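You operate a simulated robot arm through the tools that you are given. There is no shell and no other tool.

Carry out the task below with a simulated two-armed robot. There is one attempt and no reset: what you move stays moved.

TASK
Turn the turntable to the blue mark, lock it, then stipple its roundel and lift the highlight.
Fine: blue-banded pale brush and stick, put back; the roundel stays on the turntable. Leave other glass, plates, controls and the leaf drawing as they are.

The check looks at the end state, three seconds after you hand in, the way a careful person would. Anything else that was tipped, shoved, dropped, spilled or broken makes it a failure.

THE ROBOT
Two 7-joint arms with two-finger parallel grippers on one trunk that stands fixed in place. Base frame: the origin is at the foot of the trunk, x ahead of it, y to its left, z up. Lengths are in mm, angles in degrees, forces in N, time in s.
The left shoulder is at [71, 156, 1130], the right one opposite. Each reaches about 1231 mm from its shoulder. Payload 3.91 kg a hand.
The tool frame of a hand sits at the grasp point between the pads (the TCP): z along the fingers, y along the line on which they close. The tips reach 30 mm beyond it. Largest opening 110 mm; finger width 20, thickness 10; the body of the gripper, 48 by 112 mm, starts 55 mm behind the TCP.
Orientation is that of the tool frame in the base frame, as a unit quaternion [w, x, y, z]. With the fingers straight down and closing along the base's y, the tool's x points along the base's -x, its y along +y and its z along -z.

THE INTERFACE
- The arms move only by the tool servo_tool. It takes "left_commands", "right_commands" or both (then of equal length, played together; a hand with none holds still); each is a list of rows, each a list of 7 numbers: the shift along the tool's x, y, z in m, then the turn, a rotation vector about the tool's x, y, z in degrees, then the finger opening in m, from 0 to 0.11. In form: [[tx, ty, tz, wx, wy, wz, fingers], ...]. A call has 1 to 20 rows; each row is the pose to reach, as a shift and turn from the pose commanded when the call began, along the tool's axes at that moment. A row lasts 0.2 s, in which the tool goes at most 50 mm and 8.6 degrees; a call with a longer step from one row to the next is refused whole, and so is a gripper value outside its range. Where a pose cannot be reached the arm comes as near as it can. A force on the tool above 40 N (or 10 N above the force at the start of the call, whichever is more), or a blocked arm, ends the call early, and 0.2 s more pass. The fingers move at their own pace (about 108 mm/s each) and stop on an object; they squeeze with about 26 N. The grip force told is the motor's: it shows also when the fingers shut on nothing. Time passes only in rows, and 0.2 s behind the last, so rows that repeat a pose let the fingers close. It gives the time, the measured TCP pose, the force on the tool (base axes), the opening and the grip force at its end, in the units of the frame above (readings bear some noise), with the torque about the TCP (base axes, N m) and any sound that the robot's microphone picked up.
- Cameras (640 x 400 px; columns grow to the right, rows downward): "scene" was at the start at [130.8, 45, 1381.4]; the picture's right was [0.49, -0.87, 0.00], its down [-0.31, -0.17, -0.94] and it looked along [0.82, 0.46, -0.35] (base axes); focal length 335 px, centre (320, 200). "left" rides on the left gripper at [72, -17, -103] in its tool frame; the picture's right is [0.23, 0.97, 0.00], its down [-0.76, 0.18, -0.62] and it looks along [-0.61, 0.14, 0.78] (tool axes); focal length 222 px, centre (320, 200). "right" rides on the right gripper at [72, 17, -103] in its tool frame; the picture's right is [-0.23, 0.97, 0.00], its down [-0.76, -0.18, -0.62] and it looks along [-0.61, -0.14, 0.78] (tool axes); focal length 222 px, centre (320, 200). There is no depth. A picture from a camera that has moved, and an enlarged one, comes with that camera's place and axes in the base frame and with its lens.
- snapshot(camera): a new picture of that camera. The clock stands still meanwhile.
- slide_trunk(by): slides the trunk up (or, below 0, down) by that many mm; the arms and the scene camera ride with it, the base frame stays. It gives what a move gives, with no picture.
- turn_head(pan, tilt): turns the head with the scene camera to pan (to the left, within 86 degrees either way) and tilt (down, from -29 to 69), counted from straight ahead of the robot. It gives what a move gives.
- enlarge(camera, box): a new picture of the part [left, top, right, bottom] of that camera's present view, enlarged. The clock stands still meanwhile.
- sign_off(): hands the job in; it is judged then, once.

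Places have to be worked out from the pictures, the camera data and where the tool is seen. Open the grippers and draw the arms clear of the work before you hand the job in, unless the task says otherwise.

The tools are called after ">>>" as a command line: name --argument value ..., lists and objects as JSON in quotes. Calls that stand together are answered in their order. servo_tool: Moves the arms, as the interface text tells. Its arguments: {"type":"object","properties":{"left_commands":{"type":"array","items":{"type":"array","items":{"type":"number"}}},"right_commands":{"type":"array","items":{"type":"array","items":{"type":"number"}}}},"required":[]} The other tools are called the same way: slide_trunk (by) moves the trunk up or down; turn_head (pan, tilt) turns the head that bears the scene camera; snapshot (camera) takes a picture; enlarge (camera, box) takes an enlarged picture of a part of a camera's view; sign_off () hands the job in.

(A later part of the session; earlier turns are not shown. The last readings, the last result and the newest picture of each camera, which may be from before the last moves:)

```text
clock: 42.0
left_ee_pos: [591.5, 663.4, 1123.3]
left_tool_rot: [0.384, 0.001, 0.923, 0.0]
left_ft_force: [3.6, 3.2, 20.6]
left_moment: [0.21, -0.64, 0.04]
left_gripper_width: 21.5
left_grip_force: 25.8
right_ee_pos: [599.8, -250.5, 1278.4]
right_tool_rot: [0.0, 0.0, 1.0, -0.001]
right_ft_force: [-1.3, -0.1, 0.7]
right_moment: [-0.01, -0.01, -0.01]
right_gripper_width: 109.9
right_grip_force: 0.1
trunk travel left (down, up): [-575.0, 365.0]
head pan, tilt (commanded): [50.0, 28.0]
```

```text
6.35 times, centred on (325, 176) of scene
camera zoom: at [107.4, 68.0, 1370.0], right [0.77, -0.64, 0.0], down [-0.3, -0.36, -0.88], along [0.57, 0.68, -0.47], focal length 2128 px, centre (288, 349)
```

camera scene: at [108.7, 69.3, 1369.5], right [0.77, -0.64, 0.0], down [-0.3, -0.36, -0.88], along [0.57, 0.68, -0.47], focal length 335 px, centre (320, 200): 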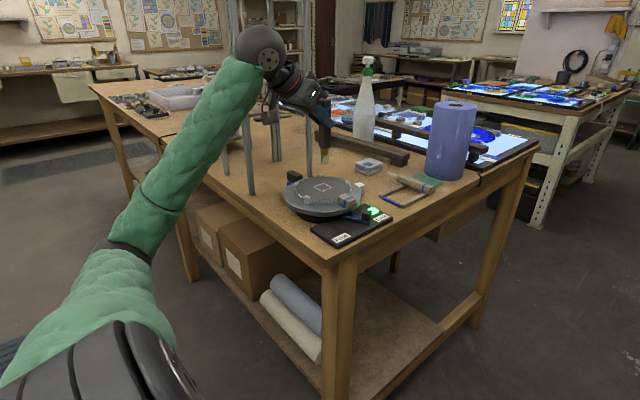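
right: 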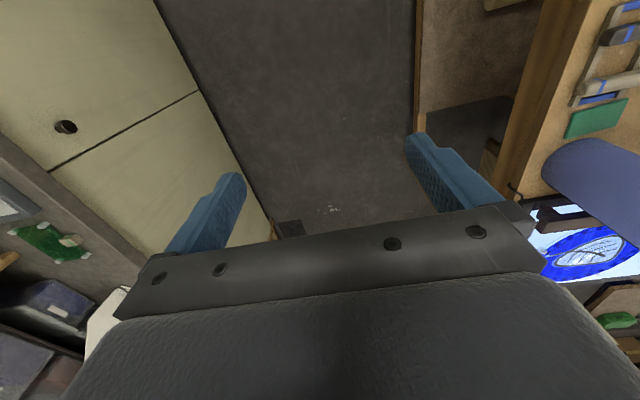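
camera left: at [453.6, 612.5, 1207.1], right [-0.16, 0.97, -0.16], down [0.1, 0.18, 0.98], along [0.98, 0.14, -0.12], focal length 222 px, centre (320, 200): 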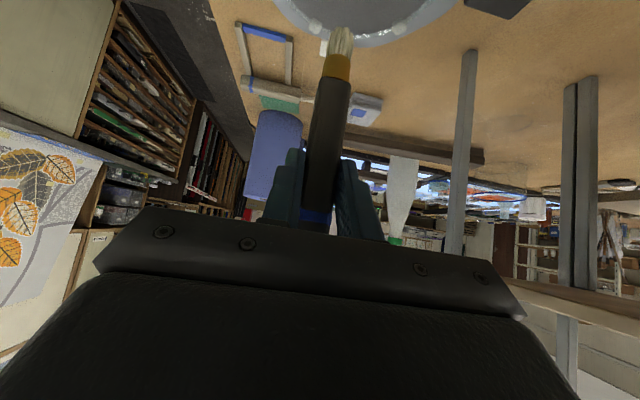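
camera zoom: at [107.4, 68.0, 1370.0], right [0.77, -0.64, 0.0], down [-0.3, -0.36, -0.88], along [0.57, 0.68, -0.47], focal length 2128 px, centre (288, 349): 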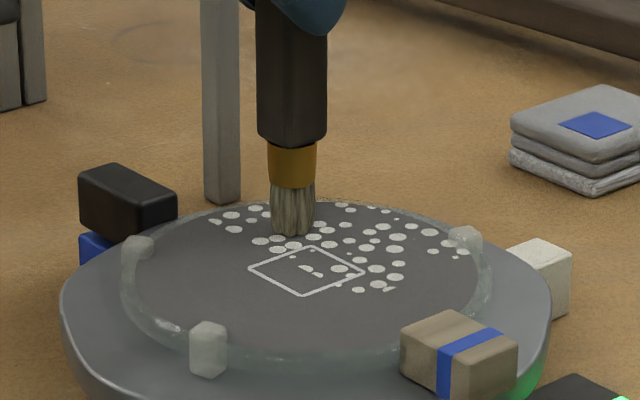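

Another patch stippled at ~20 N. I continue with the next two dabs at ≈(570, 661) and ≈(552, 630), pressing about 2 mm less.

>>> servo_tool --left_commands '[[-0.0085, 0, -0.0085, 0, 0, 0, 0], [-0.0156, 0, -0.0156, 0, 0, 0, 0], [0.0099, 0, -0.0411, 0, 0, 0, 0], [0.0184, 0, -0.0326, 0, 0, 0, 0], [0.0226, 0, -0.0283, 0, 0, 0, 0], [0.024, 0, -0.0269, 0, 0, 0, 0], [0.024, 0, -0.0269, 0, 0, 0, 0], [0.017, 0, -0.034, 0, 0, 0, 0], [0.0099, 0, -0.0411, 0, 0, 0, 0], [0.0226, -0.0312, -0.0538, 0, 0, 0, 0], [0.0311, -0.0312, -0.0453, 0, 0, 0, 0], [0.0354, -0.0312, -0.041, 0, 0, 0, 0], [0.0368, -0.0312, -0.0396, 0, 0, 0, 0], [0.0368, -0.0312, -0.0396, 0, 0, 0, 0]]'

>>> enlarge --camera "scene" --box '[275, 145, 375, 208]'

```text
clock: 45.0
left_ee_pos: [536.9, 630.8, 1125.6]
left_tool_rot: [0.384, 0.002, 0.924, -0.001]
left_ft_force: [0.0, -0.3, 4.4]
left_moment: [0.0, -0.08, 0.0]
left_gripper_width: 21.5
left_grip_force: 25.7
right_ee_pos: [601.2, -250.9, 1277.7]
right_tool_rot: [0.0, 0.0, 1.0, -0.001]
right_ft_force: [-0.4, 0.7, -0.6]
right_moment: [0.01, -0.03, -0.01]
right_gripper_width: 109.9
right_grip_force: 0.0
trunk travel left (down, up): [-575.0, 365.0]
head pan, tilt (commanded): [50.0, 28.0]
```

```text
6.35 times, centred on (325, 176) of scene
camera zoom: at [108.1, 68.7, 1369.7], right [0.77, -0.64, 0.0], down [-0.3, -0.36, -0.88], along [0.57, 0.68, -0.47], focal length 2128 px, centre (288, 349)
```

zoom: 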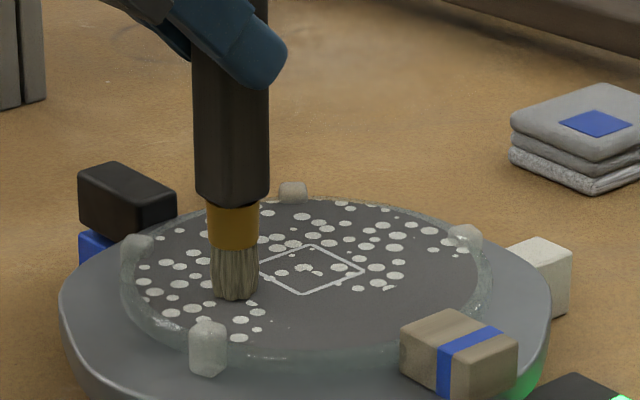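

Both dabs registered at only ~4 N. I continue around with dabs at ≈(570, 598) and ≈(606, 598).

>>> servo_tool --left_commands '[[-0.0071, 0, -0.0071, 0, 0, 0, 0], [-0.0141, 0, -0.0141, 0, 0, 0, 0], [-0.0269, -0.0312, -0.0014, 0, 0, 0, 0], [-0.0184, -0.0312, 0.0071, 0, 0, 0, 0], [-0.0141, -0.0312, 0.0113, 0, 0, 0, 0], [-0.0124, -0.0312, 0.0131, 0, 0, 0, 0], [-0.0124, -0.0312, 0.0131, 0, 0, 0, 0], [-0.0198, -0.0312, 0.0057, 0, 0, 0, 0], [-0.0269, -0.0312, -0.0014, 0, 0, 0, 0], [-0.0523, -0.0312, 0.024, 0, 0, 0, 0], [-0.0438, -0.0312, 0.0325, 0, 0, 0, 0], [-0.0396, -0.0312, 0.0368, 0, 0, 0, 0], [-0.0378, -0.0312, 0.0385, 0, 0, 0, 0], [-0.0378, -0.0312, 0.0385, 0, 0, 0, 0], [-0.0452, -0.0312, 0.0311, 0, 0, 0, 0], [-0.0523, -0.0312, 0.024, 0, 0, 0, 0]]'

>>> enlarge --camera "scene" --box '[275, 145, 375, 208]'

>>> enlarge --camera "left" --box '[200, 0, 440, 150]'

```text
clock: 48.4
left_ee_pos: [590.4, 599.9, 1145.0]
left_tool_rot: [0.383, 0.002, 0.924, -0.001]
left_ft_force: [0.6, -0.5, -1.2]
left_moment: [-0.01, 0.01, 0.0]
left_gripper_width: 21.5
left_grip_force: 26.0
right_ee_pos: [600.9, -251.0, 1277.6]
right_tool_rot: [0.0, 0.0, 1.0, 0.0]
right_ft_force: [0.2, -0.9, 0.2]
right_moment: [0.02, 0.01, -0.01]
right_gripper_width: 109.8
right_grip_force: 0.1
trunk travel left (down, up): [-575.0, 365.0]
head pan, tilt (commanded): [50.0, 28.0]
```

```text
6.35 times, centred on (325, 176) of scene
camera zoom: at [108.3, 68.9, 1369.5], right [0.77, -0.64, 0.0], down [-0.3, -0.36, -0.88], along [0.57, 0.68, -0.47], focal length 2128 px, centre (288, 349)
```

zoom: 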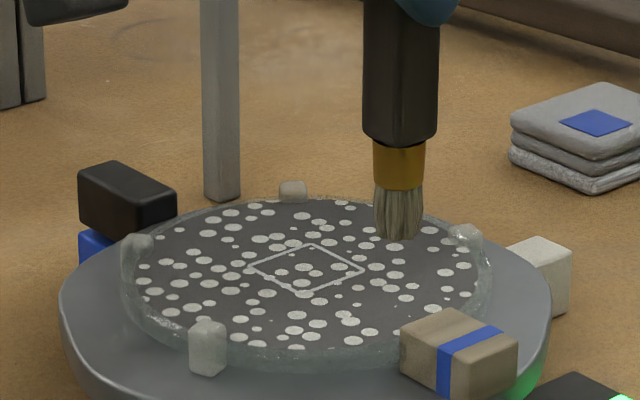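

```text
2.67 times, centred on (320, 75) of left
camera zoom: at [466.8, 581.9, 1165.7], right [-0.16, 0.97, -0.16], down [0.1, 0.18, 0.98], along [0.98, 0.14, -0.12], focal length 592 px, centre (320, 533)
```

zoom: 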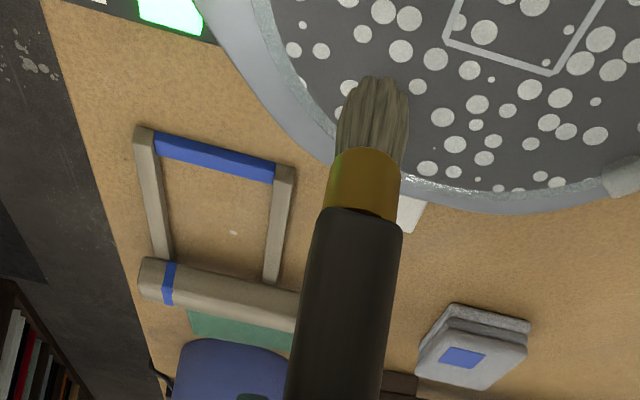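

The dots now cover the whole roundel. I add one light dab at the centre, then lift clear.

>>> servo_tool --left_commands '[[0.0127, 0.0312, -0.0127, 0, 0, 0, 0], [0.0212, 0.0312, -0.0042, 0, 0, 0, 0], [0.0255, 0.0312, 0.0, 0, 0, 0, 0], [0.0272, 0.0312, 0.0018, 0, 0, 0, 0], [0.0272, 0.0312, 0.0018, 0, 0, 0, 0], [0.0198, 0.0312, -0.0056, 0, 0, 0, 0], [-0.0014, 0.0312, -0.0268, 0, 0, 0, 0], [-0.0226, 0.0312, -0.048, 0, 0, 0, 0]]'

>>> enlarge --camera "scene" --box '[275, 145, 375, 208]'

>>> snapshot --camera "left"

```text
clock: 50.2
left_ee_pos: [574.0, 631.1, 1195.8]
left_tool_rot: [0.383, 0.002, 0.924, -0.001]
left_ft_force: [-0.3, -0.2, -0.8]
left_moment: [-0.01, -0.04, -0.03]
left_gripper_width: 21.4
left_grip_force: 26.5
right_ee_pos: [600.8, -250.4, 1276.6]
right_tool_rot: [0.0, 0.0, 1.0, 0.0]
right_ft_force: [-1.1, 0.1, 0.3]
right_moment: [-0.01, 0.01, 0.04]
right_gripper_width: 110.0
right_grip_force: 0.0
trunk travel left (down, up): [-575.0, 365.0]
head pan, tilt (commanded): [50.0, 28.0]
```

```text
6.35 times, centred on (325, 176) of scene
camera zoom: at [108.1, 68.5, 1369.5], right [0.77, -0.64, 0.0], down [-0.3, -0.36, -0.88], along [0.57, 0.68, -0.47], focal length 2128 px, centre (288, 349)
```

zoom: 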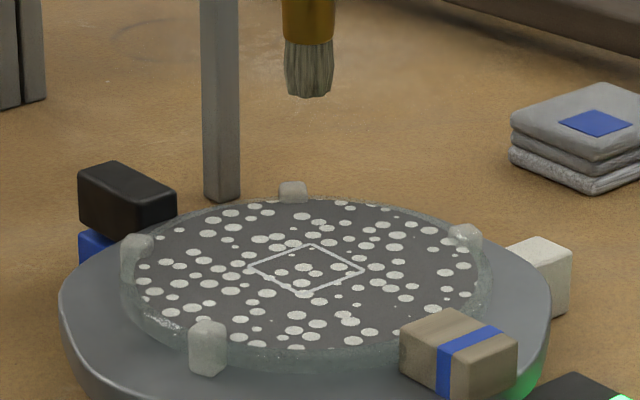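

```text
taken
camera left: at [449.4, 613.3, 1217.4], right [-0.16, 0.97, -0.16], down [0.1, 0.18, 0.98], along [0.98, 0.14, -0.12], focal length 222 px, centre (320, 200)
```

left: 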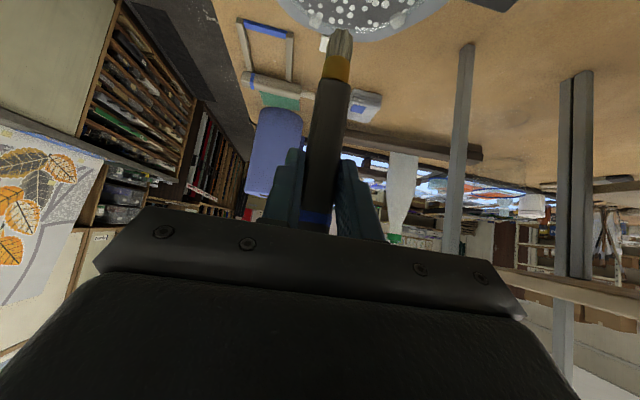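

Stippling is complete and the brush hasn't slipped. I now reverse the rotation and carry the brush back above its place on the rest.

>>> servo_tool --left_commands '[[-0.0056, -0.0068, 0.0139, 0, 4.62, 6.53, 0], [-0.0112, -0.0137, 0.0278, 0, 9.24, 13.07, 0], [-0.0168, -0.0205, 0.0417, 0, 13.86, 19.6, 0], [-0.0224, -0.0273, 0.0556, 0, 18.48, 26.13, 0], [-0.028, -0.0341, 0.0695, 0, 23.1, 32.67, 0], [-0.0336, -0.041, 0.0834, 0, 27.72, 39.2, 0], [-0.0392, -0.0478, 0.0973, 0, 32.34, 45.73, 0], [-0.0449, -0.0546, 0.1113, 0, 36.96, 52.27, 0], [-0.0505, -0.0614, 0.1252, 0, 41.58, 58.8, 0], [-0.0561, -0.0683, 0.1391, 0, 46.2, 65.33, 0], [-0.0617, -0.0751, 0.153, 0, 50.82, 71.87, 0], [-0.0673, -0.0819, 0.1669, 0, 55.44, 78.4, 0], [-0.0729, -0.0887, 0.1808, 0, 60.06, 84.93, 0], [-0.0785, -0.0956, 0.1947, 0, 64.68, 91.47, 0], [-0.0841, -0.1024, 0.2086, 0, 69.3, 98, 0], [-0.0841, -0.1024, 0.2086, 0, 69.3, 98, 0]]'

>>> snapshot --camera "left"

>>> enlarge --camera "left" --box '[0, 0, 240, 150]'

```text
clock: 53.6
left_ee_pos: [779.1, 529.3, 1105.4]
left_tool_rot: [-0.271, 0.655, 0.652, 0.27]
left_ft_force: [0.2, -0.7, -0.8]
left_moment: [-0.01, 0.01, 0.0]
left_gripper_width: 21.5
left_grip_force: 25.8
right_ee_pos: [600.2, -250.1, 1278.3]
right_tool_rot: [0.0, 0.0, 1.0, 0.001]
right_ft_force: [0.1, -0.4, -0.3]
right_moment: [0.02, -0.02, -0.02]
right_gripper_width: 110.0
right_grip_force: 0.1
trunk travel left (down, up): [-575.0, 365.0]
head pan, tilt (commanded): [50.0, 28.0]
```

```text
taken
camera left: at [763.1, 505.9, 1230.1], right [0.97, 0.16, 0.16], down [0.17, -0.98, -0.1], along [0.14, 0.12, -0.98], focal length 222 px, centre (320, 200)
```

left: 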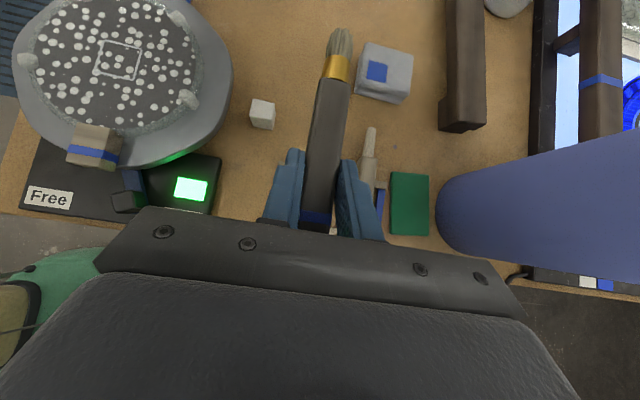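

```text
2.67 times, centred on (120, 75) of left
camera zoom: at [763.1, 505.9, 1230.1], right [0.97, 0.16, 0.16], down [0.17, -0.98, -0.1], along [0.14, 0.12, -0.98], focal length 592 px, centre (853, 533)
```

zoom: 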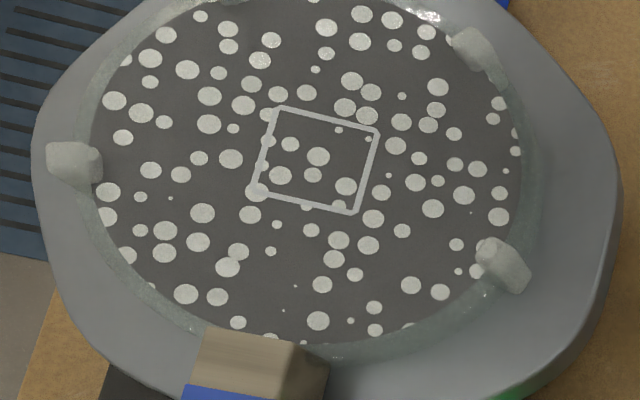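

The wrist view nearly matches the pick view (≈3 mm further +x), and the roundel is evenly stippled. I correct −2.5 mm in x and lower the brush back onto the rails.

>>> servo_tool --left_commands '[[-0.0212, -0.0012, 0.0208, 0, 0, 0, 0], [-0.0424, -0.0025, 0.0417, 0, 0, 0, 0], [-0.0636, -0.0025, 0.0629, 0, 0, 0, 0], [-0.0742, -0.0025, 0.0735, 0, 0, 0, 0], [-0.0792, -0.0025, 0.0785, 0, 0, 0, 0], [-0.082, -0.0025, 0.0813, 0, 0, 0, 0], [-0.0834, -0.0025, 0.0827, 0, 0, 0, 0]]'

>>> enlarge --camera "left" --box '[200, 70, 440, 220]'

>>> enlarge --camera "scene" --box '[360, 150, 440, 200]'

```text
clock: 55.2
left_ee_pos: [777.1, 526.4, 988.4]
left_tool_rot: [-0.271, 0.654, 0.653, 0.271]
left_ft_force: [-0.7, -0.3, -0.4]
left_moment: [-0.05, 0.01, 0.03]
left_gripper_width: 21.5
left_grip_force: 26.3
right_ee_pos: [600.1, -250.1, 1278.3]
right_tool_rot: [0.0, 0.0, 1.0, -0.001]
right_ft_force: [0.0, -0.1, -0.5]
right_moment: [0.0, 0.03, 0.02]
right_gripper_width: 109.9
right_grip_force: 0.0
trunk travel left (down, up): [-575.0, 365.0]
head pan, tilt (commanded): [50.0, 28.0]
```

```text
2.67 times, centred on (320, 145) of left
camera zoom: at [761.4, 504.1, 1112.5], right [0.97, 0.16, 0.16], down [0.17, -0.98, -0.1], along [0.14, 0.12, -0.98], focal length 592 px, centre (320, 347)
```

zoom: 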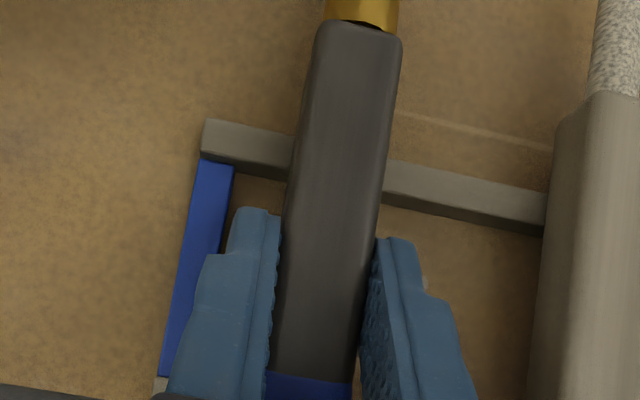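

```text
8.00 times, centred on (400, 175) of scene
camera zoom: at [108.5, 68.9, 1369.6], right [0.77, -0.64, 0.0], down [-0.3, -0.36, -0.88], along [0.57, 0.68, -0.47], focal length 2681 px, centre (-320, 400)
```

zoom: 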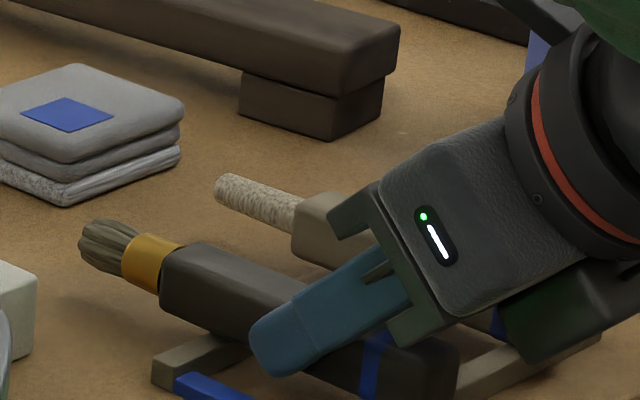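

The brush is over its original place, maybe 2–3 mm to −x and not yet touching. I shift +2 mm in x, lower the last 2 mm and check for contact.

>>> servo_tool --left_commands '[[0, 0.002, 0, 0, 0, 0, 0], [-0.0007, 0.002, 0.0007, 0, 0, 0, 0], [-0.0014, 0.002, 0.0014, 0, 0, 0, 0]]'

>>> enlarge --camera "scene" --box '[360, 150, 440, 200]'

```text
clock: 56.0
left_ee_pos: [780.2, 526.6, 985.7]
left_tool_rot: [-0.27, 0.654, 0.652, 0.271]
left_ft_force: [0.3, 0.2, -0.1]
left_moment: [0.02, 0.01, 0.0]
left_gripper_width: 21.5
left_grip_force: 26.5
right_ee_pos: [600.9, -250.0, 1276.6]
right_tool_rot: [0.0, -0.001, 1.0, 0.0]
right_ft_force: [-0.3, -0.1, 0.5]
right_moment: [0.03, -0.01, 0.01]
right_gripper_width: 109.9
right_grip_force: 0.1
trunk travel left (down, up): [-575.0, 365.0]
head pan, tilt (commanded): [50.0, 28.0]
```

```text
8.00 times, centred on (400, 175) of scene
camera zoom: at [108.5, 68.8, 1369.6], right [0.77, -0.64, 0.0], down [-0.3, -0.36, -0.88], along [0.57, 0.68, -0.47], focal length 2681 px, centre (-320, 400)
```

zoom: 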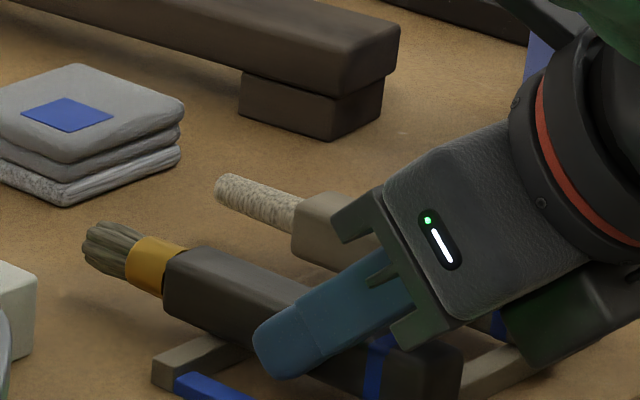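

The brush is back in its original place within ~2 mm, with no contact force. I open the fingers and rise straight up.

>>> servo_tool --left_commands '[[0, 0, 0, 0, 0, 0, 0.025], [0, 0, 0, 0, 0, 0, 0.04], [0, 0, 0, 0, 0, 0, 0.05], [0.0106, 0, -0.0106, 0, 0, 0, 0.05], [0.0318, 0, -0.0318, 0, 0, 0, 0.05], [0.053, 0, -0.053, 0, 0, 0, 0.05], [0.0708, 0, -0.0708, 0, 0, 0, 0.05]]'

>>> snapshot --camera "left"

>>> enlarge --camera "left" --box '[220, 70, 460, 220]'

>>> enlarge --camera "scene" --box '[340, 140, 460, 215]'

```text
clock: 57.6
left_ee_pos: [778.5, 526.5, 1085.6]
left_tool_rot: [-0.271, 0.654, 0.653, 0.27]
left_ft_force: [0.1, -0.2, 0.1]
left_moment: [0.02, -0.02, -0.01]
left_gripper_width: 50.4
left_grip_force: 0.0
right_ee_pos: [599.9, -250.1, 1278.7]
right_tool_rot: [0.0, 0.001, 1.0, 0.0]
right_ft_force: [0.0, 0.1, 0.3]
right_moment: [0.01, -0.02, 0.0]
right_gripper_width: 109.8
right_grip_force: 0.1
trunk travel left (down, up): [-575.0, 365.0]
head pan, tilt (commanded): [50.0, 28.0]
```

```text
taken
camera left: at [762.0, 503.6, 1210.2], right [0.97, 0.16, 0.16], down [0.17, -0.98, -0.1], along [0.14, 0.12, -0.98], focal length 222 px, centre (320, 200)
```

left: 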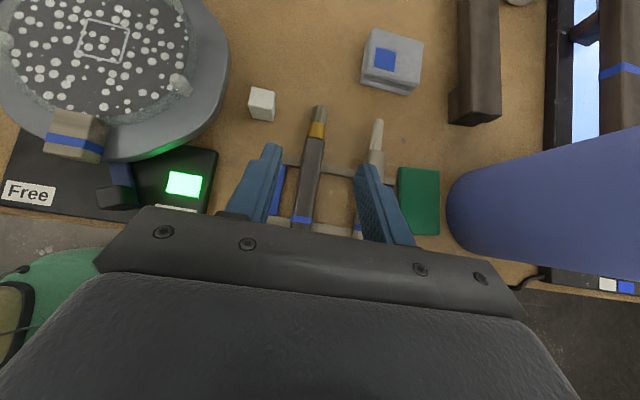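

```text
2.67 times, centred on (340, 145) of left
camera zoom: at [762.0, 503.6, 1210.2], right [0.97, 0.16, 0.16], down [0.17, -0.98, -0.1], along [0.14, 0.12, -0.98], focal length 592 px, centre (267, 347)
```

zoom: 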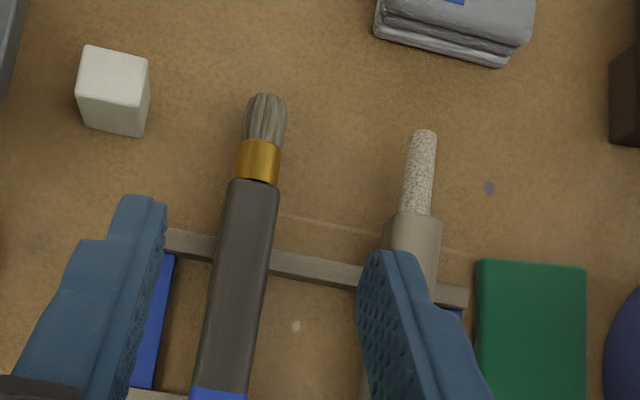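

```text
5.33 times, centred on (400, 178) of scene
camera zoom: at [107.9, 68.5, 1369.6], right [0.77, -0.64, 0.0], down [-0.3, -0.36, -0.88], along [0.57, 0.68, -0.47], focal length 1788 px, centre (-107, 320)
```

zoom: 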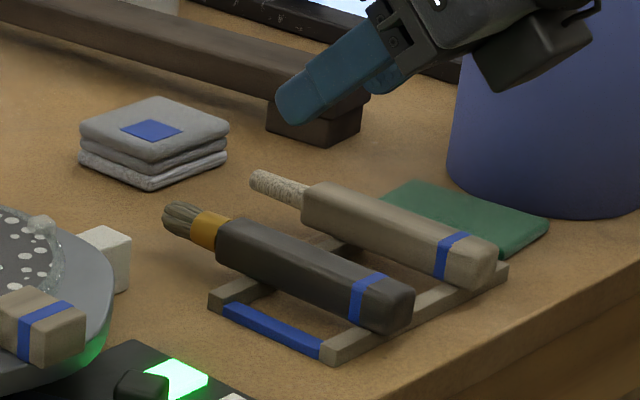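

The brush rests on its rails as before. The stick's axis is at x≈850; I shift the hand over it, keeping the same tilt, and check.

>>> servo_tool --left_commands '[[0.0005, 0.024, 0.0005, 0, 0, 0, 0.05], [0.001, 0.048, 0.001, 0, 0, 0, 0.05], [0.001, 0.0715, 0.001, 0, 0, 0, 0.05], [-0.02, 0.0715, 0.022, 0, 0, 0, 0.05], [-0.041, 0.0715, 0.043, 0, 0, 0, 0.05]]'

>>> enlarge --camera "left" --box '[200, 70, 440, 220]'

>>> snapshot --camera "left"

```text
clock: 58.8
left_ee_pos: [852.7, 526.7, 1026.1]
left_tool_rot: [-0.27, 0.655, 0.652, 0.27]
left_ft_force: [-0.8, -0.8, -0.2]
left_moment: [-0.03, 0.02, 0.02]
left_gripper_width: 49.9
left_grip_force: 0.0
right_ee_pos: [602.2, -250.7, 1277.5]
right_tool_rot: [-0.001, 0.0, 1.0, 0.0]
right_ft_force: [0.6, -0.3, -0.4]
right_moment: [0.01, 0.03, 0.01]
right_gripper_width: 110.1
right_grip_force: 0.0
trunk travel left (down, up): [-575.0, 365.0]
head pan, tilt (commanded): [50.0, 28.0]
```

```text
2.67 times, centred on (320, 145) of left
camera zoom: at [835.7, 504.2, 1149.9], right [0.97, 0.16, 0.16], down [0.17, -0.98, -0.1], along [0.14, 0.12, -0.98], focal length 592 px, centre (320, 347)
```

zoom: 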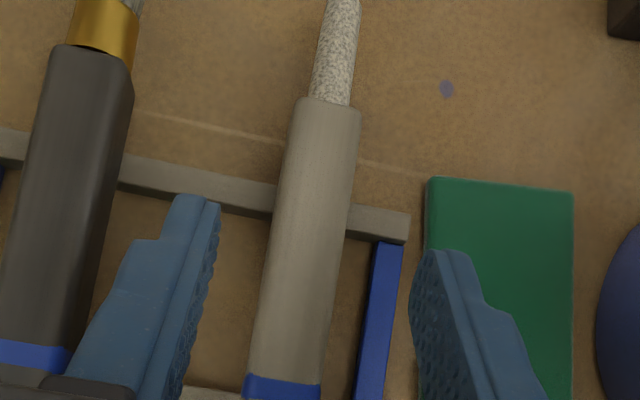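

```text
taken
camera left: at [835.7, 504.2, 1149.9], right [0.97, 0.16, 0.16], down [0.17, -0.98, -0.1], along [0.14, 0.12, -0.98], focal length 222 px, centre (320, 200)
```

left: 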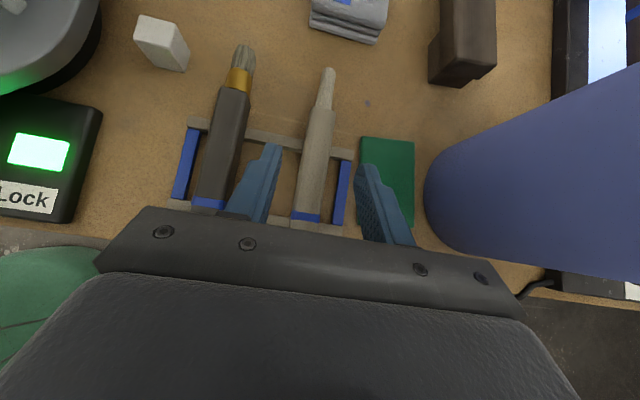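

The rest's blue end bar is near the right finger's path, so I narrow the opening to 32 mm, correct −1.2 mm in x, and lower to z≈1005 for a last check.

>>> servo_tool --left_commands '[[0, -0.0012, 0, 0, 0, 0, 0.032], [-0.007, -0.0012, 0.008, 0, 0, 0, 0.032], [-0.0142, -0.0012, 0.0156, 0, 0, 0, 0.032]]'

>>> enlarge --camera "left" --box '[200, 70, 440, 220]'

>>> enlarge --camera "scene" --box '[360, 140, 460, 203]'

```text
clock: 59.6
left_ee_pos: [852.1, 529.4, 1004.0]
left_tool_rot: [-0.27, 0.655, 0.652, 0.271]
left_ft_force: [0.6, -0.8, 0.3]
left_moment: [0.03, -0.02, 0.0]
left_gripper_width: 32.2
left_grip_force: 0.1
right_ee_pos: [600.0, -250.3, 1277.6]
right_tool_rot: [0.0, 0.0, 1.0, 0.0]
right_ft_force: [0.9, -0.3, -1.0]
right_moment: [0.0, 0.0, -0.02]
right_gripper_width: 109.9
right_grip_force: 0.1
trunk travel left (down, up): [-575.0, 365.0]
head pan, tilt (commanded): [50.0, 28.0]
```

```text
2.67 times, centred on (320, 145) of left
camera zoom: at [834.7, 506.2, 1129.4], right [0.97, 0.16, 0.16], down [0.17, -0.98, -0.1], along [0.14, 0.12, -0.98], focal length 592 px, centre (320, 347)
```

zoom: 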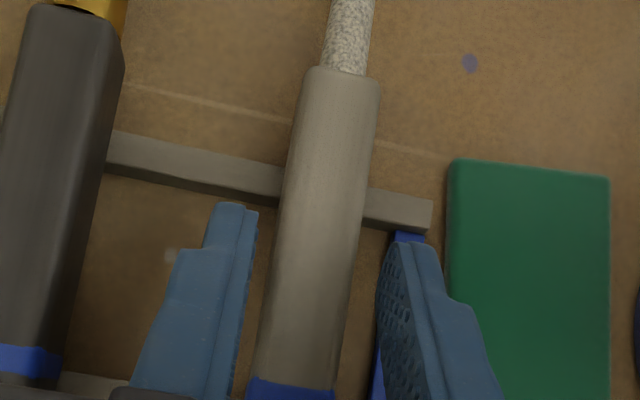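

```text
6.35 times, centred on (410, 172) of scene
camera zoom: at [108.6, 69.0, 1369.6], right [0.77, -0.64, 0.0], down [-0.3, -0.36, -0.88], along [0.57, 0.68, -0.47], focal length 2128 px, centre (-251, 381)
```

zoom: 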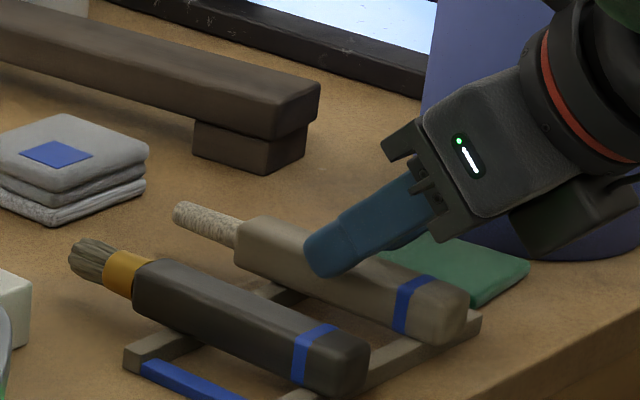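

The stick handle is centred between the fingers. I descend 16 mm and close on it.

>>> servo_tool --left_commands '[[-0.006, 0, 0.006, 0, 0, 0, 0.032], [-0.0117, 0, 0.0117, 0, 0, 0, 0.032], [-0.0117, 0, 0.0117, 0, 0, 0, 0.015], [-0.0117, 0, 0.0117, 0, 0, 0, 0.0], [-0.0117, 0, 0.0117, 0, 0, 0, 0.0]]'

>>> enlarge --camera "left" --box '[200, 70, 440, 220]'

>>> enlarge --camera "scene" --box '[360, 150, 440, 200]'

```text
clock: 60.8
left_ee_pos: [851.0, 528.4, 988.7]
left_tool_rot: [-0.27, 0.654, 0.652, 0.271]
left_ft_force: [0.3, -0.4, 0.8]
left_moment: [-0.05, 0.0, 0.02]
left_gripper_width: 21.5
left_grip_force: 25.9
right_ee_pos: [602.2, -251.2, 1278.6]
right_tool_rot: [0.001, 0.0, 1.0, 0.0]
right_ft_force: [0.6, 0.2, 0.7]
right_moment: [-0.02, 0.02, 0.02]
right_gripper_width: 109.9
right_grip_force: 0.0
trunk travel left (down, up): [-575.0, 365.0]
head pan, tilt (commanded): [50.0, 28.0]
```

```text
2.67 times, centred on (320, 145) of left
camera zoom: at [834.1, 505.6, 1113.2], right [0.97, 0.16, 0.16], down [0.17, -0.98, -0.1], along [0.14, 0.12, -0.98], focal length 592 px, centre (320, 347)
```

zoom: 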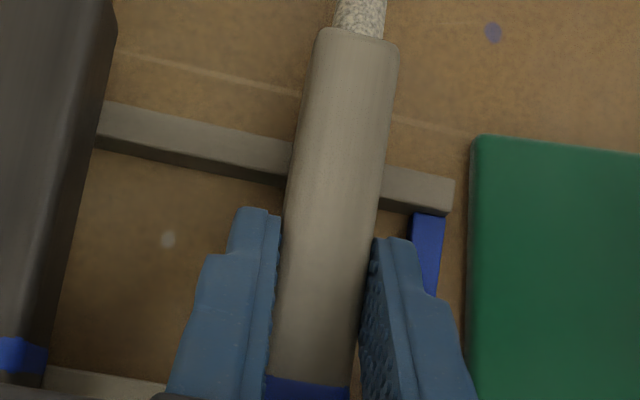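

```text
8.00 times, centred on (400, 175) of scene
camera zoom: at [108.5, 68.8, 1369.6], right [0.77, -0.64, 0.0], down [-0.3, -0.36, -0.88], along [0.57, 0.68, -0.47], focal length 2681 px, centre (-320, 400)
```

zoom: 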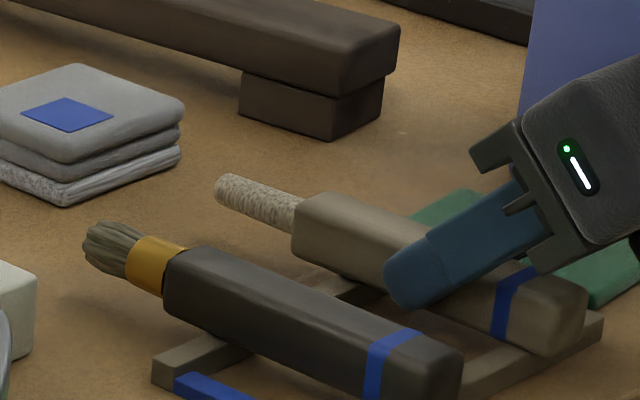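

The stick is gripped (21.5 mm). I lift it 120 mm straight up.

>>> servo_tool --left_commands '[[0.007, 0, -0.007, 0, 0, 0, 0.0], [0.0212, 0, -0.0212, 0, 0, 0, 0.0], [0.0424, 0, -0.0424, 0, 0, 0, 0.0], [0.0636, 0, -0.0636, 0, 0, 0, 0.0], [0.0849, 0, -0.0849, 0, 0, 0, 0.0]]'

>>> snapshot --camera "left"

>>> enlarge --camera "left" --box '[200, 70, 440, 220]'

```text
clock: 62.0
left_ee_pos: [850.3, 529.1, 1109.6]
left_tool_rot: [-0.27, 0.655, 0.652, 0.271]
left_ft_force: [-0.6, -0.8, -0.5]
left_moment: [-0.01, -0.02, 0.01]
left_gripper_width: 21.4
left_grip_force: 26.7
right_ee_pos: [600.6, -249.7, 1278.7]
right_tool_rot: [0.0, 0.0, 1.0, 0.0]
right_ft_force: [0.1, 0.0, 0.8]
right_moment: [0.01, -0.01, 0.0]
right_gripper_width: 109.7
right_grip_force: 0.0
trunk travel left (down, up): [-575.0, 365.0]
head pan, tilt (commanded): [50.0, 28.0]
```

```text
taken
camera left: at [833.3, 506.5, 1234.0], right [0.97, 0.16, 0.16], down [0.17, -0.98, -0.1], along [0.14, 0.12, -0.98], focal length 222 px, centre (320, 200)
```

left: 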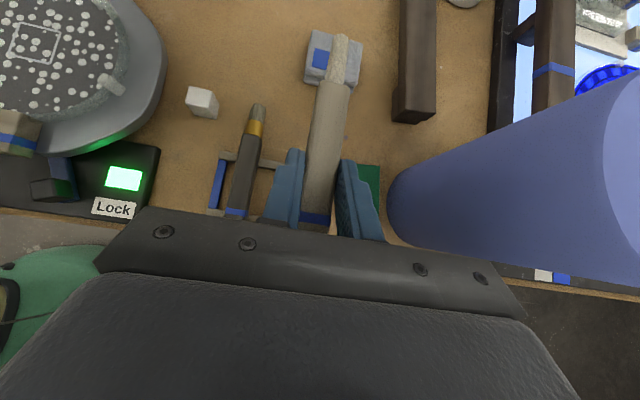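

```text
2.67 times, centred on (320, 145) of left
camera zoom: at [833.3, 506.5, 1234.0], right [0.97, 0.16, 0.16], down [0.17, -0.98, -0.1], along [0.14, 0.12, -0.98], focal length 592 px, centre (320, 347)
```

zoom: 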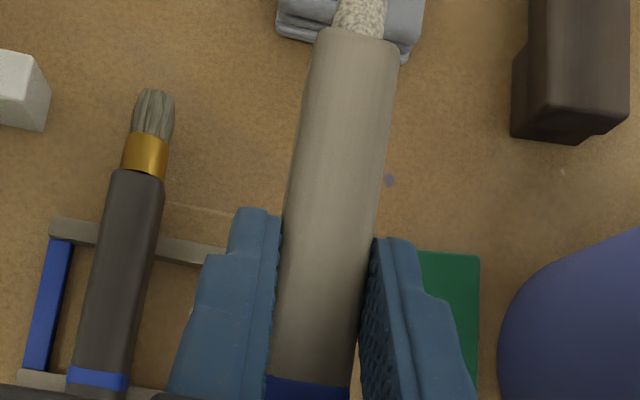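

The stick is held; this view serves as a reference for returning. I now rotate it to vertical and move above the highlight square.

>>> servo_tool --left_commands '[[0.0083, -0.0174, 0.0006, 0, -4.33, -6.13, 0], [0.0165, -0.0349, 0.0013, 0, -8.66, -12.25, 0], [0.0248, -0.0523, 0.0019, 0, -12.99, -18.38, 0], [0.0331, -0.0698, 0.0025, 0, -17.33, -24.5, 0], [0.0413, -0.0872, 0.0032, 0, -21.66, -30.63, 0], [0.0496, -0.1046, 0.0038, 0, -25.99, -36.75, 0], [0.0578, -0.1221, 0.0044, 0, -30.32, -42.88, 0], [0.0661, -0.1395, 0.0051, 0, -34.65, -49, 0], [0.0744, -0.1569, 0.0057, 0, -38.98, -55.13, 0], [0.0826, -0.1744, 0.0063, 0, -43.31, -61.25, 0], [0.0909, -0.1918, 0.0069, 0, -47.64, -67.38, 0], [0.0992, -0.2093, 0.0076, 0, -51.98, -73.5, 0], [0.1074, -0.2267, 0.0082, 0, -56.31, -79.63, 0], [0.1157, -0.2441, 0.0088, 0, -60.64, -85.75, 0], [0.1239, -0.2616, 0.0095, 0, -64.97, -91.88, 0], [0.1322, -0.279, 0.0101, 0, -69.3, -98, 0], [0.1322, -0.279, 0.0101, 0, -69.3, -98, 0]]'

>>> snapshot --camera "left"

>>> enlarge --camera "scene" --box '[275, 145, 375, 208]'

>>> enlarge --camera "left" --box '[240, 0, 440, 125]'

```text
clock: 65.6
left_ee_pos: [572.5, 631.2, 1195.2]
left_tool_rot: [0.383, 0.001, 0.924, -0.001]
left_ft_force: [1.1, -0.2, -0.8]
left_moment: [-0.03, 0.01, 0.02]
left_gripper_width: 21.7
left_grip_force: 26.0
right_ee_pos: [600.8, -249.1, 1277.3]
right_tool_rot: [0.0, 0.0, 1.0, 0.0]
right_ft_force: [0.0, 0.2, -0.8]
right_moment: [-0.05, 0.0, 0.03]
right_gripper_width: 110.0
right_grip_force: 0.0
trunk travel left (down, up): [-575.0, 365.0]
head pan, tilt (commanded): [50.0, 28.0]
```

```text
taken
camera left: at [447.5, 613.5, 1217.3], right [-0.16, 0.97, -0.16], down [0.1, 0.18, 0.98], along [0.98, 0.14, -0.12], focal length 222 px, centre (320, 200)
```

left: 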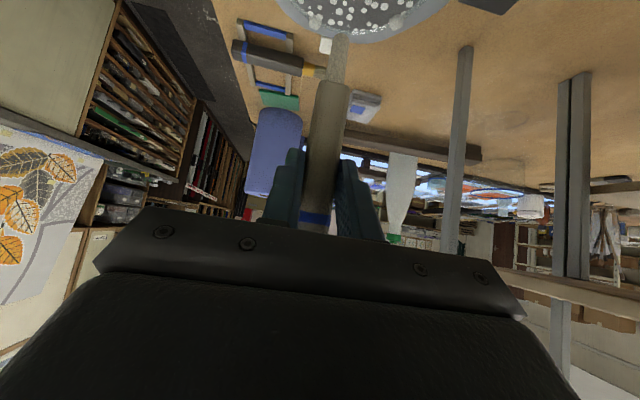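

```text
6.35 times, centred on (325, 176) of scene
camera zoom: at [108.9, 69.4, 1369.5], right [0.77, -0.64, 0.0], down [-0.3, -0.36, -0.88], along [0.57, 0.68, -0.47], focal length 2128 px, centre (288, 349)
```

zoom: 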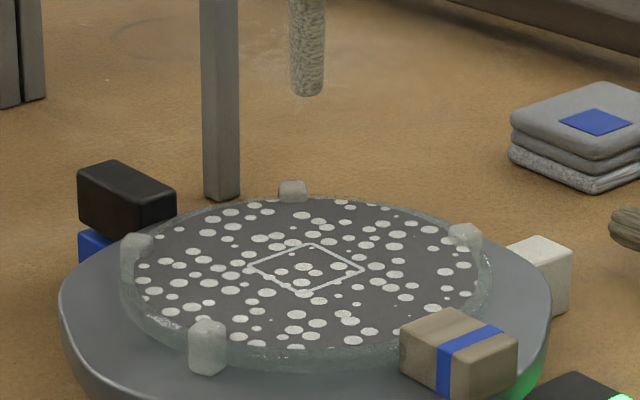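

```text
3.20 times, centred on (340, 62) of left
camera zoom: at [447.5, 613.5, 1217.3], right [-0.16, 0.97, -0.16], down [0.1, 0.18, 0.98], along [0.98, 0.14, -0.12], focal length 711 px, centre (256, 640)
```

zoom: 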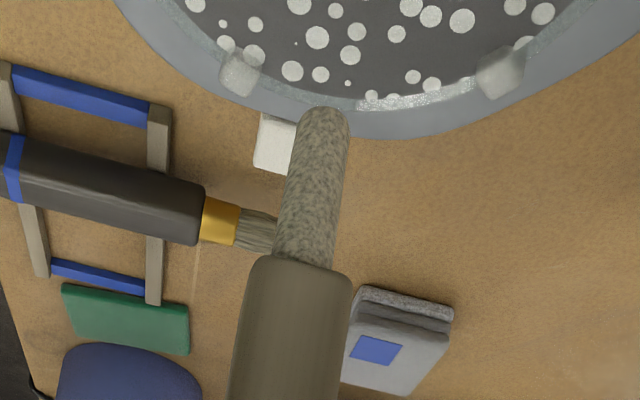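

The stick points down above the roundel; the highlight square spans roughly x 576–607, y 610–641 (axis-aligned). I lower the tip to ~9 mm above the square's centre and check.

>>> servo_tool --left_commands '[[0.0198, -0.002, 0.0212, 0, 0, 0, 0], [0.0396, -0.004, 0.0424, 0, 0, 0, 0]]'

>>> enlarge --camera "left" --box '[240, 0, 440, 125]'

>>> enlarge --camera "scene" --box '[285, 160, 365, 210]'

```text
clock: 66.2
left_ee_pos: [572.6, 626.7, 1138.2]
left_tool_rot: [0.383, 0.0, 0.924, -0.001]
left_ft_force: [-0.3, 0.3, -1.6]
left_moment: [0.04, 0.02, -0.03]
left_gripper_width: 21.1
left_grip_force: 26.3
right_ee_pos: [599.4, -249.4, 1278.6]
right_tool_rot: [0.0, 0.0, 1.0, -0.001]
right_ft_force: [-1.1, 0.1, 0.3]
right_moment: [0.05, 0.0, -0.01]
right_gripper_width: 110.0
right_grip_force: 0.0
trunk travel left (down, up): [-575.0, 365.0]
head pan, tilt (commanded): [50.0, 28.0]
```

```text
3.20 times, centred on (340, 62) of left
camera zoom: at [448.8, 609.1, 1159.4], right [-0.16, 0.97, -0.16], down [0.1, 0.18, 0.98], along [0.98, 0.14, -0.12], focal length 711 px, centre (256, 640)
```

zoom: 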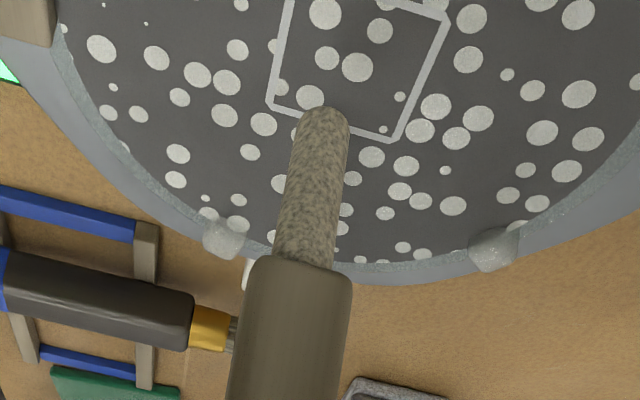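

```text
8.00 times, centred on (325, 185) of scene
camera zoom: at [108.2, 69.4, 1369.7], right [0.77, -0.64, 0.0], down [-0.3, -0.36, -0.88], along [0.57, 0.68, -0.47], focal length 2681 px, centre (280, 320)
```

zoom: 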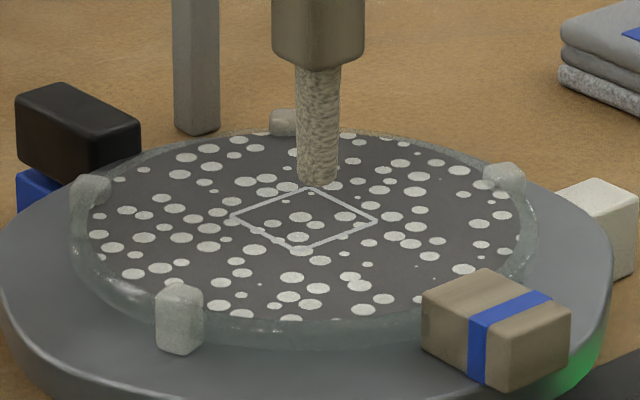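

Both views put the tip about 4.5 mm too far in +x and 2.5 mm too low in y relative to the square's centre. I correct that and lower gently to touch the paint.

>>> servo_tool --left_commands '[[0.0032, 0.0025, -0.0032, 0, 0, 0, 0], [0.0067, 0.0025, 0.0004, 0, 0, 0, 0], [0.0088, 0.0025, 0.0025, 0, 0, 0, 0], [0.0099, 0.0025, 0.0035, 0, 0, 0, 0]]'

>>> enlarge --camera "left" --box '[240, 0, 440, 125]'

>>> enlarge --camera "scene" --box '[285, 160, 365, 210]'

```text
clock: 67.2
left_ee_pos: [569.4, 628.1, 1127.4]
left_tool_rot: [0.383, 0.002, 0.924, -0.001]
left_ft_force: [0.7, 0.9, -0.8]
left_moment: [0.02, 0.0, -0.02]
left_gripper_width: 21.7
left_grip_force: 25.7
right_ee_pos: [600.9, -249.0, 1277.9]
right_tool_rot: [0.0, 0.0, 1.0, 0.0]
right_ft_force: [0.1, -0.3, -0.4]
right_moment: [0.01, 0.0, 0.0]
right_gripper_width: 110.0
right_grip_force: 0.1
trunk travel left (down, up): [-575.0, 365.0]
head pan, tilt (commanded): [50.0, 28.0]
```

```text
3.20 times, centred on (340, 62) of left
camera zoom: at [444.8, 611.2, 1149.9], right [-0.16, 0.97, -0.16], down [0.1, 0.18, 0.98], along [0.98, 0.14, -0.12], focal length 711 px, centre (256, 640)
```

zoom: 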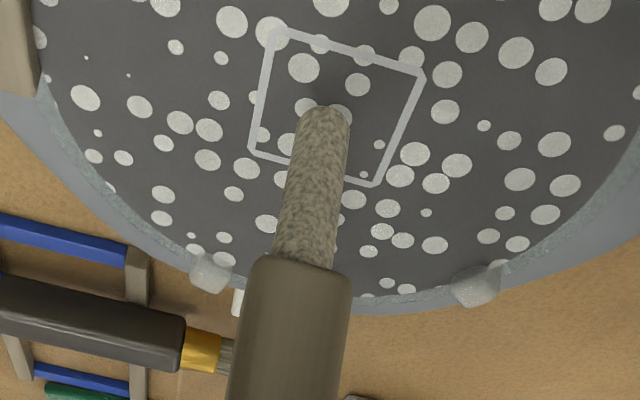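

```text
8.00 times, centred on (325, 185) of scene
camera zoom: at [108.4, 69.0, 1369.6], right [0.77, -0.64, 0.0], down [-0.3, -0.36, -0.88], along [0.57, 0.68, -0.47], focal length 2681 px, centre (280, 320)
```

zoom: 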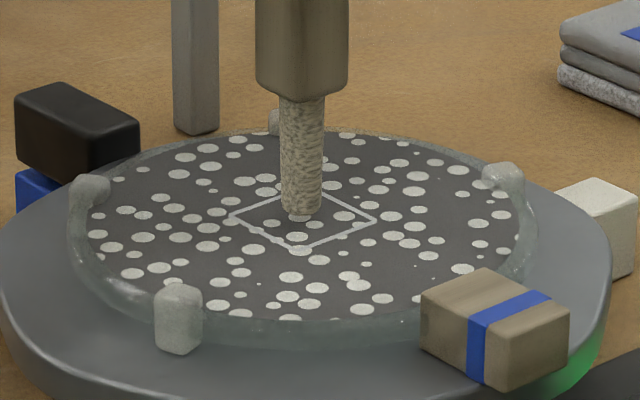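

The tip is now right over the square's centre, just above the surface. I lower up to 4 mm more to make contact.

>>> servo_tool --left_commands '[[0.0009, 0, 0.0009, 0, 0, 0, 0], [0.0018, 0, 0.0018, 0, 0, 0, 0], [0.0026, 0, 0.0026, 0, 0, 0, 0]]'

>>> enlarge --camera "left" --box '[240, 0, 440, 125]'

>>> enlarge --camera "scene" --box '[285, 160, 365, 210]'

```text
clock: 68.0
left_ee_pos: [568.9, 629.8, 1125.1]
left_tool_rot: [0.382, 0.001, 0.924, 0.0]
left_ft_force: [0.1, -1.2, -0.5]
left_moment: [-0.03, 0.0, 0.01]
left_gripper_width: 21.6
left_grip_force: 26.1
right_ee_pos: [600.6, -249.2, 1277.4]
right_tool_rot: [-0.001, 0.0, 1.0, 0.0]
right_ft_force: [-0.9, 0.0, -0.8]
right_moment: [-0.03, -0.03, 0.02]
right_gripper_width: 110.1
right_grip_force: 0.0
trunk travel left (down, up): [-575.0, 365.0]
head pan, tilt (commanded): [50.0, 28.0]
```

```text
3.20 times, centred on (340, 62) of left
camera zoom: at [445.0, 611.9, 1146.6], right [-0.16, 0.97, -0.16], down [0.1, 0.18, 0.98], along [0.98, 0.14, -0.12], focal length 711 px, centre (256, 640)
```

zoom: 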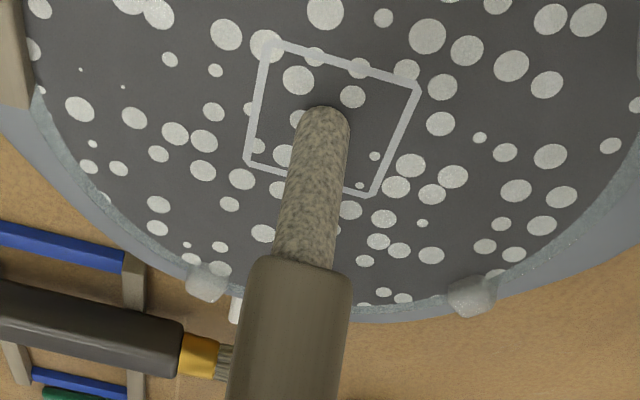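

```text
8.00 times, centred on (325, 185) of scene
camera zoom: at [108.3, 69.1, 1369.6], right [0.77, -0.64, 0.0], down [-0.3, -0.36, -0.88], along [0.57, 0.68, -0.47], focal length 2681 px, centre (280, 320)
```

zoom: 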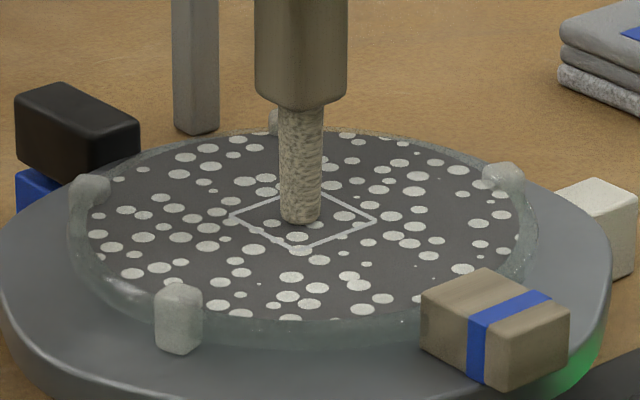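

Still no force; the tip looks well centred. I lower 3 mm more in 1 mm steps.

>>> servo_tool --left_commands '[[0.0007, 0, 0.0007, 0, 0, 0, 0], [0.0014, 0, 0.0014, 0, 0, 0, 0], [0.0021, 0, 0.0021, 0, 0, 0, 0]]'

>>> enlarge --camera "left" --box '[240, 0, 440, 125]'

>>> enlarge --camera "scene" --box '[285, 160, 365, 210]'

```text
clock: 68.8
left_ee_pos: [568.1, 629.4, 1123.3]
left_tool_rot: [0.384, 0.001, 0.923, 0.0]
left_ft_force: [3.8, 2.3, 20.7]
left_moment: [0.23, -0.75, 0.02]
left_gripper_width: 21.6
left_grip_force: 26.0
right_ee_pos: [599.8, -251.5, 1277.9]
right_tool_rot: [0.001, 0.0, 1.0, 0.001]
right_ft_force: [0.5, 0.7, 0.0]
right_moment: [0.01, 0.02, 0.01]
right_gripper_width: 110.1
right_grip_force: 0.1
trunk travel left (down, up): [-575.0, 365.0]
head pan, tilt (commanded): [50.0, 28.0]
```

```text
3.20 times, centred on (340, 62) of left
camera zoom: at [444.1, 611.1, 1145.4], right [-0.16, 0.97, -0.16], down [0.1, 0.18, 0.98], along [0.98, 0.14, -0.12], focal length 711 px, centre (256, 640)
```

zoom: 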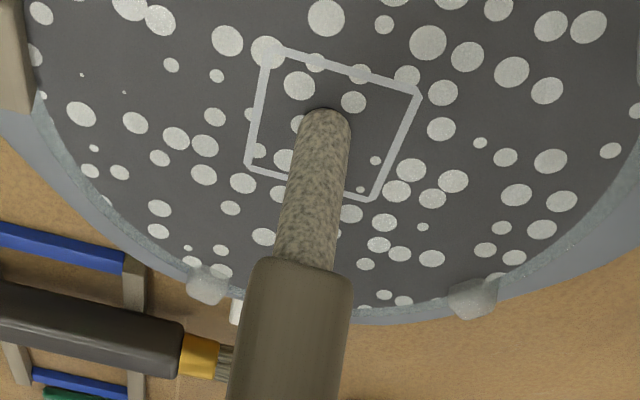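

```text
8.00 times, centred on (325, 185) of scene
camera zoom: at [107.4, 67.8, 1370.1], right [0.77, -0.64, 0.0], down [-0.3, -0.36, -0.88], along [0.57, 0.68, -0.47], focal length 2681 px, centre (280, 320)
```

zoom: 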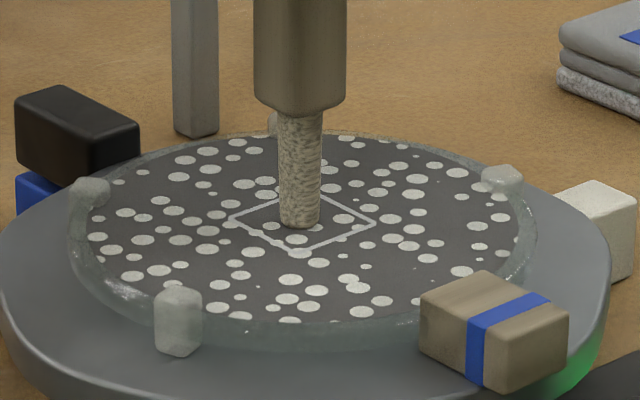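

Contact at ~20 N on the centre of the square. I ease up 1 mm and make a short wipe +8 mm in y to see the effect.

>>> servo_tool --left_commands '[[-0.0007, 0, -0.0007, 0, 0, 0, 0], [-0.0007, 0.004, -0.0007, 0, 0, 0, 0], [-0.0007, 0.008, -0.0007, 0, 0, 0, 0]]'

>>> enlarge --camera "left" --box '[240, 0, 440, 125]'

>>> enlarge --camera "scene" --box '[285, 160, 365, 210]'

```text
clock: 69.6
left_ee_pos: [568.4, 636.5, 1124.0]
left_tool_rot: [0.383, 0.002, 0.924, -0.001]
left_ft_force: [-0.9, -3.1, 12.6]
left_moment: [-0.35, -0.07, -0.06]
left_gripper_width: 21.5
left_grip_force: 26.4
right_ee_pos: [600.3, -252.1, 1277.6]
right_tool_rot: [0.0, 0.001, 1.0, 0.0]
right_ft_force: [0.1, -0.6, 0.2]
right_moment: [0.0, 0.01, -0.02]
right_gripper_width: 110.0
right_grip_force: 0.2
trunk travel left (down, up): [-575.0, 365.0]
head pan, tilt (commanded): [50.0, 28.0]
```

```text
3.20 times, centred on (340, 62) of left
camera zoom: at [444.2, 619.2, 1145.6], right [-0.16, 0.97, -0.16], down [0.1, 0.18, 0.98], along [0.98, 0.14, -0.12], focal length 711 px, centre (256, 640)
```

zoom: 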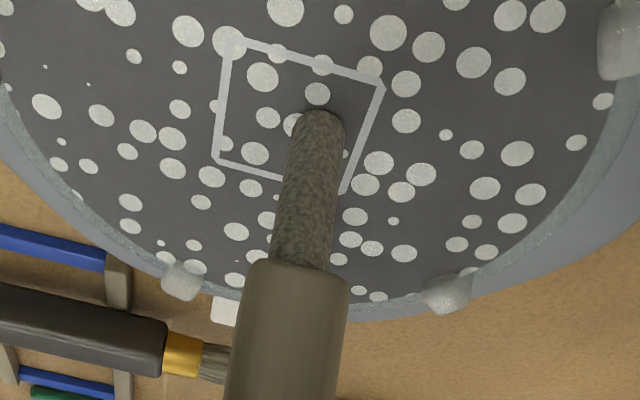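

```text
8.00 times, centred on (325, 185) of scene
camera zoom: at [107.3, 67.7, 1369.7], right [0.77, -0.64, 0.0], down [-0.3, -0.36, -0.88], along [0.57, 0.68, -0.47], focal length 2681 px, centre (280, 320)
```

zoom: 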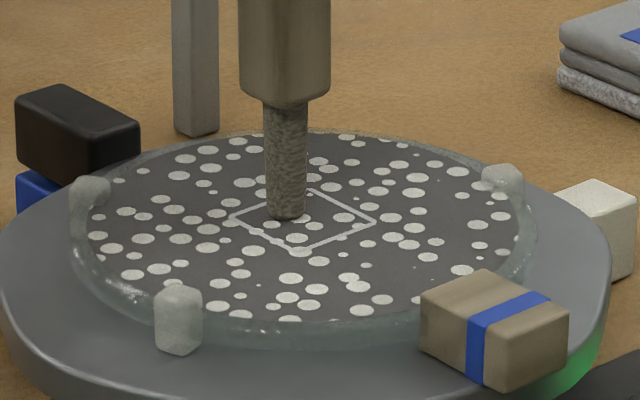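

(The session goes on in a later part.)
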